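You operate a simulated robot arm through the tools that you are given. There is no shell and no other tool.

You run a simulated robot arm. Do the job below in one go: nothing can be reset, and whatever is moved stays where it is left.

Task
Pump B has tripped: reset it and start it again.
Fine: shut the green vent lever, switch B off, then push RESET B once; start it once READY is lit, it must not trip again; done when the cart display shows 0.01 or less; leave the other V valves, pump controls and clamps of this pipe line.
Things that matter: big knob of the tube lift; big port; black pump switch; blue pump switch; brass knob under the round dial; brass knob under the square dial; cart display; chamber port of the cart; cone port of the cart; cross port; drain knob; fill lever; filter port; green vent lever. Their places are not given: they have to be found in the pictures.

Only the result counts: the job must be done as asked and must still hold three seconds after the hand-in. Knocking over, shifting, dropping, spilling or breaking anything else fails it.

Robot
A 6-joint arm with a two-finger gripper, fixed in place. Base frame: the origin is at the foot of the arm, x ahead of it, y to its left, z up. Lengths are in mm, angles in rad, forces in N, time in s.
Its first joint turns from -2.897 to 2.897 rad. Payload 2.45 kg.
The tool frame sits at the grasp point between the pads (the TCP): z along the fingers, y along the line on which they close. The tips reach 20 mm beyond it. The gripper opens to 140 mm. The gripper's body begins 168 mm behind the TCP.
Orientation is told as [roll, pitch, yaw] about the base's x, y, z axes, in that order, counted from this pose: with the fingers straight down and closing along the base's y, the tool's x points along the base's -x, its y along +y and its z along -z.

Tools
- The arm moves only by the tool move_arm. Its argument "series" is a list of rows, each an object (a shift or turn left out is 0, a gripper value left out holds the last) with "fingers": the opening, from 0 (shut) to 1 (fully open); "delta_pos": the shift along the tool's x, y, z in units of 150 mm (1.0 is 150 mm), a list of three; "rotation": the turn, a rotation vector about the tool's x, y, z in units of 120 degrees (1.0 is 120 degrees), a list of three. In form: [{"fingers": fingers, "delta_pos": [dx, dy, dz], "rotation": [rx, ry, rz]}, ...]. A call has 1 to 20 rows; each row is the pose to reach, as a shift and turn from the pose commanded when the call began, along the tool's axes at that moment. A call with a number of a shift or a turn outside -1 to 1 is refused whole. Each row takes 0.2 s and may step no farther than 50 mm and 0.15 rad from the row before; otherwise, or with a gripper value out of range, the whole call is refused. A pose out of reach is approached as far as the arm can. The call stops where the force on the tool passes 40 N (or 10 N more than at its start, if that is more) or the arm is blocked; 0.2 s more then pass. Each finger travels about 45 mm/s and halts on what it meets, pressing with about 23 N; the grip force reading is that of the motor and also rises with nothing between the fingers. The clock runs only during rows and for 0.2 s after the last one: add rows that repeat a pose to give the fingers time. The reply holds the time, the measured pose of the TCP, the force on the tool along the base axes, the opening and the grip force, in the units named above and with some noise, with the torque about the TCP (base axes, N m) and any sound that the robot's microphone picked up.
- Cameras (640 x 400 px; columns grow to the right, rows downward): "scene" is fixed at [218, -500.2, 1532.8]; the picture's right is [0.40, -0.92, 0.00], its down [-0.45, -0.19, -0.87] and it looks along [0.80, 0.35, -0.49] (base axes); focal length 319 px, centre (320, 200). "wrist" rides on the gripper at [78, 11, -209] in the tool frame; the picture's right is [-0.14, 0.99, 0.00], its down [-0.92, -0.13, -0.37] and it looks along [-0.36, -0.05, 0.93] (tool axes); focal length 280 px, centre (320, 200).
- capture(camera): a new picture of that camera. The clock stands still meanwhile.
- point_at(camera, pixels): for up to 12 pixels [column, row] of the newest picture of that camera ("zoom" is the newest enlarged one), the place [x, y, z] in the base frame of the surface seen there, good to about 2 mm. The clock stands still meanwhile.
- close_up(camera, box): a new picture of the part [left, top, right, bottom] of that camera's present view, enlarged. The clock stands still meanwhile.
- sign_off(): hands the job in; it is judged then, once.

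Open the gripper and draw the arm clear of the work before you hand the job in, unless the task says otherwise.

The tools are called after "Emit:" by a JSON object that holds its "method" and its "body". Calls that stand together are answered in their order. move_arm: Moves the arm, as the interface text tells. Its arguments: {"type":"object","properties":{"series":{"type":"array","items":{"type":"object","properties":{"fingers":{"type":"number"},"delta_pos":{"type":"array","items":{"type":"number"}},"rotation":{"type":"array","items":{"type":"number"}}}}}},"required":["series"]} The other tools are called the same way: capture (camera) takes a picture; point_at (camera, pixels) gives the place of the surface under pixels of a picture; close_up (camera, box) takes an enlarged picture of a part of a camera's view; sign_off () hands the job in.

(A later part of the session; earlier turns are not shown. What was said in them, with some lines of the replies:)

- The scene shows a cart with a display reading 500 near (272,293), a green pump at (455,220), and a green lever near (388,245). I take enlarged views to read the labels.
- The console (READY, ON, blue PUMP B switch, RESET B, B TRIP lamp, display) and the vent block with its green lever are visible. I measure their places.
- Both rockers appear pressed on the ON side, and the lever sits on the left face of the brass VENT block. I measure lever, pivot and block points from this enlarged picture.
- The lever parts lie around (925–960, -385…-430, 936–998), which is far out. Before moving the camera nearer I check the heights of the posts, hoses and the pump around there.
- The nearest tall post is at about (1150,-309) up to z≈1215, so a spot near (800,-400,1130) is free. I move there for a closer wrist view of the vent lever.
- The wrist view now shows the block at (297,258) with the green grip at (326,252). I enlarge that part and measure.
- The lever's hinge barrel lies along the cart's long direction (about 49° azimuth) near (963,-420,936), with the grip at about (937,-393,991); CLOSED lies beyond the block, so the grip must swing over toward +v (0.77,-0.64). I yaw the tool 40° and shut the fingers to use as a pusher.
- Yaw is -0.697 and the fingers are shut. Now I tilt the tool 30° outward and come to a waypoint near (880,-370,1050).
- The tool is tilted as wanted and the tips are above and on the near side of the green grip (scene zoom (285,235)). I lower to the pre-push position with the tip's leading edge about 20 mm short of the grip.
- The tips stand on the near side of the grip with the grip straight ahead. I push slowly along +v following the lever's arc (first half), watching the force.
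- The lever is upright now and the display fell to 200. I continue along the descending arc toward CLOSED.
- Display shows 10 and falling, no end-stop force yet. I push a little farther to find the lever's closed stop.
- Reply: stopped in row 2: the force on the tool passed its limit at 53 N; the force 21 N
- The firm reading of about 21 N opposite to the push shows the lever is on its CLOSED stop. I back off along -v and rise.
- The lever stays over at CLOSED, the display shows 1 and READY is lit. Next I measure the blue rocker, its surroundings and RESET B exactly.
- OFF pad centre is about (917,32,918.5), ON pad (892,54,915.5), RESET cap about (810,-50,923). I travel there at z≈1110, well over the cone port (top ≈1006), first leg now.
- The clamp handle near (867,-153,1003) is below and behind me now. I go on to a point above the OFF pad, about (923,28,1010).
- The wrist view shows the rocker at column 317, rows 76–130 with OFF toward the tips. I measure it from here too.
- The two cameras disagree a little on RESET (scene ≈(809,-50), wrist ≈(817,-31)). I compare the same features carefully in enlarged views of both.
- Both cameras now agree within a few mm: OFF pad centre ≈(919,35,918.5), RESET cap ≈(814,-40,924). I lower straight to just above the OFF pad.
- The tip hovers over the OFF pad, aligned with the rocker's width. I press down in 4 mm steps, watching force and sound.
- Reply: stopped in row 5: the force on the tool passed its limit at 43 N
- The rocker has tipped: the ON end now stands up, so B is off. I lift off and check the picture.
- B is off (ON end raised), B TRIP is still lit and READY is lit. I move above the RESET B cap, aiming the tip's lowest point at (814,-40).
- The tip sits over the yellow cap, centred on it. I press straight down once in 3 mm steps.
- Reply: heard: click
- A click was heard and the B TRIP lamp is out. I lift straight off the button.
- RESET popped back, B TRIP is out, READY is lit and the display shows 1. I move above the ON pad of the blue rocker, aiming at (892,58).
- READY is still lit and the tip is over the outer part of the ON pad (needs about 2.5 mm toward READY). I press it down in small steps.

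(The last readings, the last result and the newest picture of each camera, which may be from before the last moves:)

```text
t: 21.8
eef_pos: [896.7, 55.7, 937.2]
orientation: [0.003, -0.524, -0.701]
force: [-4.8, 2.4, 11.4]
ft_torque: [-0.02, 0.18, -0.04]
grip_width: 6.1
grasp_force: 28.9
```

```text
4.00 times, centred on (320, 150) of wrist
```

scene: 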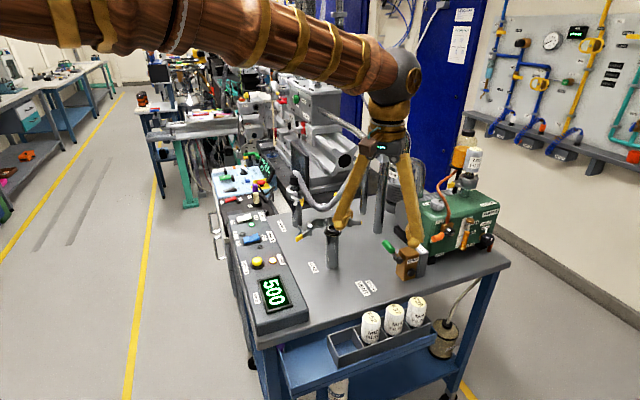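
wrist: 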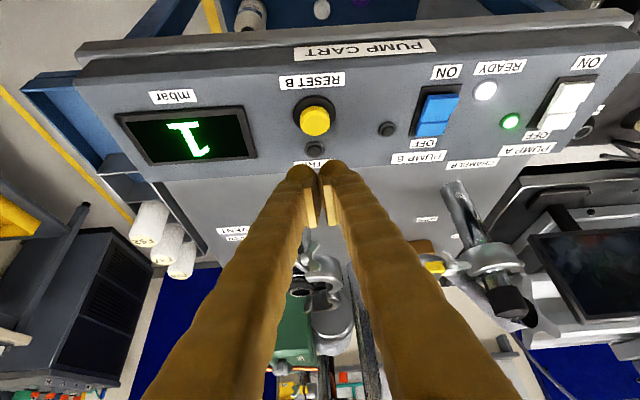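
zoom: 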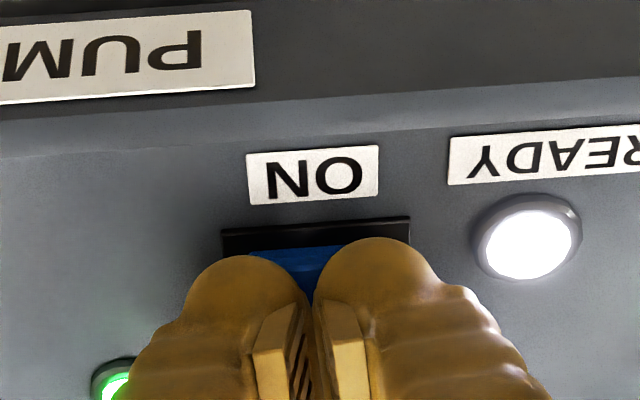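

Pump B runs: its green lamp is lit and the display already fell to 0.05. I lift straight off the rocker and rise well clear.

Emit:
{"method": "move_arm", "body": {"series": [{"delta_pos": [-0.04, 0, -0.0693]}, {"delta_pos": [-0.1, 0, -0.1732]}, {"delta_pos": [-0.2, 0, -0.3464]}, {"delta_pos": [-0.33, 0, -0.5716]}, {"delta_pos": [-0.46, 0, -0.7967]}, {"delta_pos": [-0.5, 0, -0.866]}]}}

Emit:
{"method": "close_up", "body": {"camera": "scene", "box": [225, 205, 321, 315]}}

```text
t: 23.2
eef_pos: [894.4, 57.8, 1086.3]
orientation: [0.002, -0.524, -0.697]
force: [-0.9, -0.6, -0.1]
ft_torque: [0.0, 0.0, 0.0]
grip_width: 0.2
grasp_force: 29.6
```

```text
3.64 times, centred on (273, 260) of scene
```

zoom: 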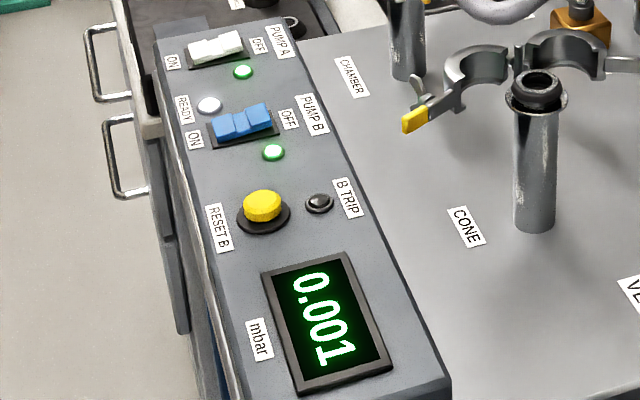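

The display shows 0.001, B lamp green, no trip. I draw the arm back and up, open the gripper and let a few seconds pass.

Emit:
{"method": "move_arm", "body": {"series": [{"delta_pos": [0.05, -0.12, -0.198]}, {"delta_pos": [0.1, -0.24, -0.397]}, {"delta_pos": [0.15, -0.36, -0.595]}, {"delta_pos": [0.2, -0.48, -0.794]}, {"delta_pos": [0.251, -0.6, -0.992]}, {"fingers": 1, "delta_pos": [0.251, -0.6, -0.992]}, {"delta_pos": [0.251, -0.6, -0.992]}, {"delta_pos": [0.251, -0.6, -0.992]}, {"delta_pos": [0.251, -0.6, -0.992]}, {"delta_pos": [0.251, -0.6, -0.992]}, {"delta_pos": [0.251, -0.6, -0.992]}, {"delta_pos": [0.251, -0.6, -0.992]}, {"delta_pos": [0.251, -0.6, -0.992]}, {"delta_pos": [0.251, -0.6, -0.992]}, {"delta_pos": [0.251, -0.6, -0.992]}, {"delta_pos": [0.251, -0.6, -0.992]}, {"delta_pos": [0.251, -0.6, -0.992]}, {"delta_pos": [0.251, -0.6, -0.992]}, {"delta_pos": [0.251, -0.6, -0.992]}, {"delta_pos": [0.251, -0.6, -0.992]}]}}

Emit:
{"method": "capture", "body": {"camera": "scene"}}

Emit:
{"method": "close_up", "body": {"camera": "scene", "box": [225, 205, 321, 315]}}

Emit:
{"method": "close_up", "body": {"camera": "scene", "box": [320, 190, 512, 310]}}

```text
t: 27.4
eef_pos: [755.8, 57.5, 1196.8]
orientation: [0.002, -0.524, -0.699]
force: [0.5, 0.8, 0.6]
ft_torque: [0.02, 0.03, -0.01]
grip_width: 139.7
grasp_force: 0.0
```

```text
taken
```

scene: 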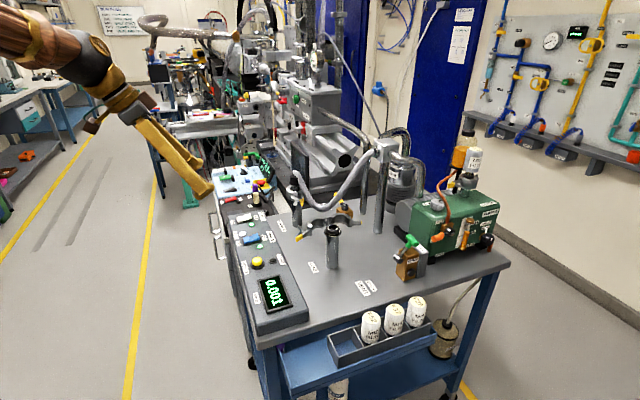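

```text
3.64 times, centred on (273, 260) of scene
```

zoom: 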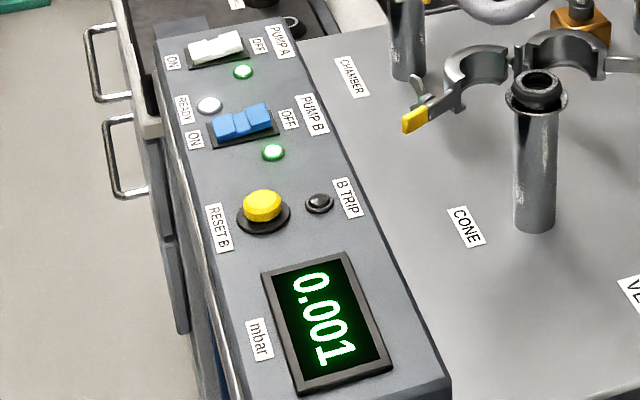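

```text
3.33 times, centred on (416, 250) of scene
```

zoom: 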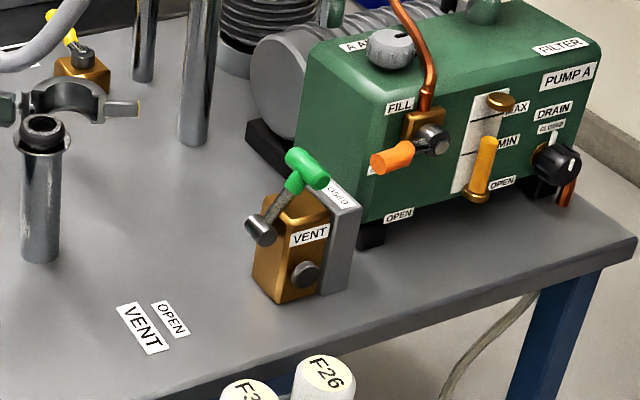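

The display holds 0.001 four seconds later. Pump B's lamp is green, B TRIP is out, the vent lever is at CLOSED, and the arm is clear with the gripper open, so I hand the job in.

Emit:
{"method": "sign_off", "body": {}}

```text
The job is handed in.
```

Pump B is reset and running again, and I've handed the job in. The cart display read 0.001, under the 0.01 limit, and stayed there for about 4 s before hand-in.

- **Vent:** I pushed the green lever over to its CLOSED stop. The display fell from 500 to 1 and READY lit.
- **Reset:** I switched B off, then pushed RESET B once. It clicked and the B TRIP lamp went out.
- **Restart:** I switched B on with READY lit. Its lamp turned green and it did not trip again.

I did not touch the other V valves, Pump A's controls or the clamps, and nothing else was moved. The gripper is open and the arm is clear of the cart.
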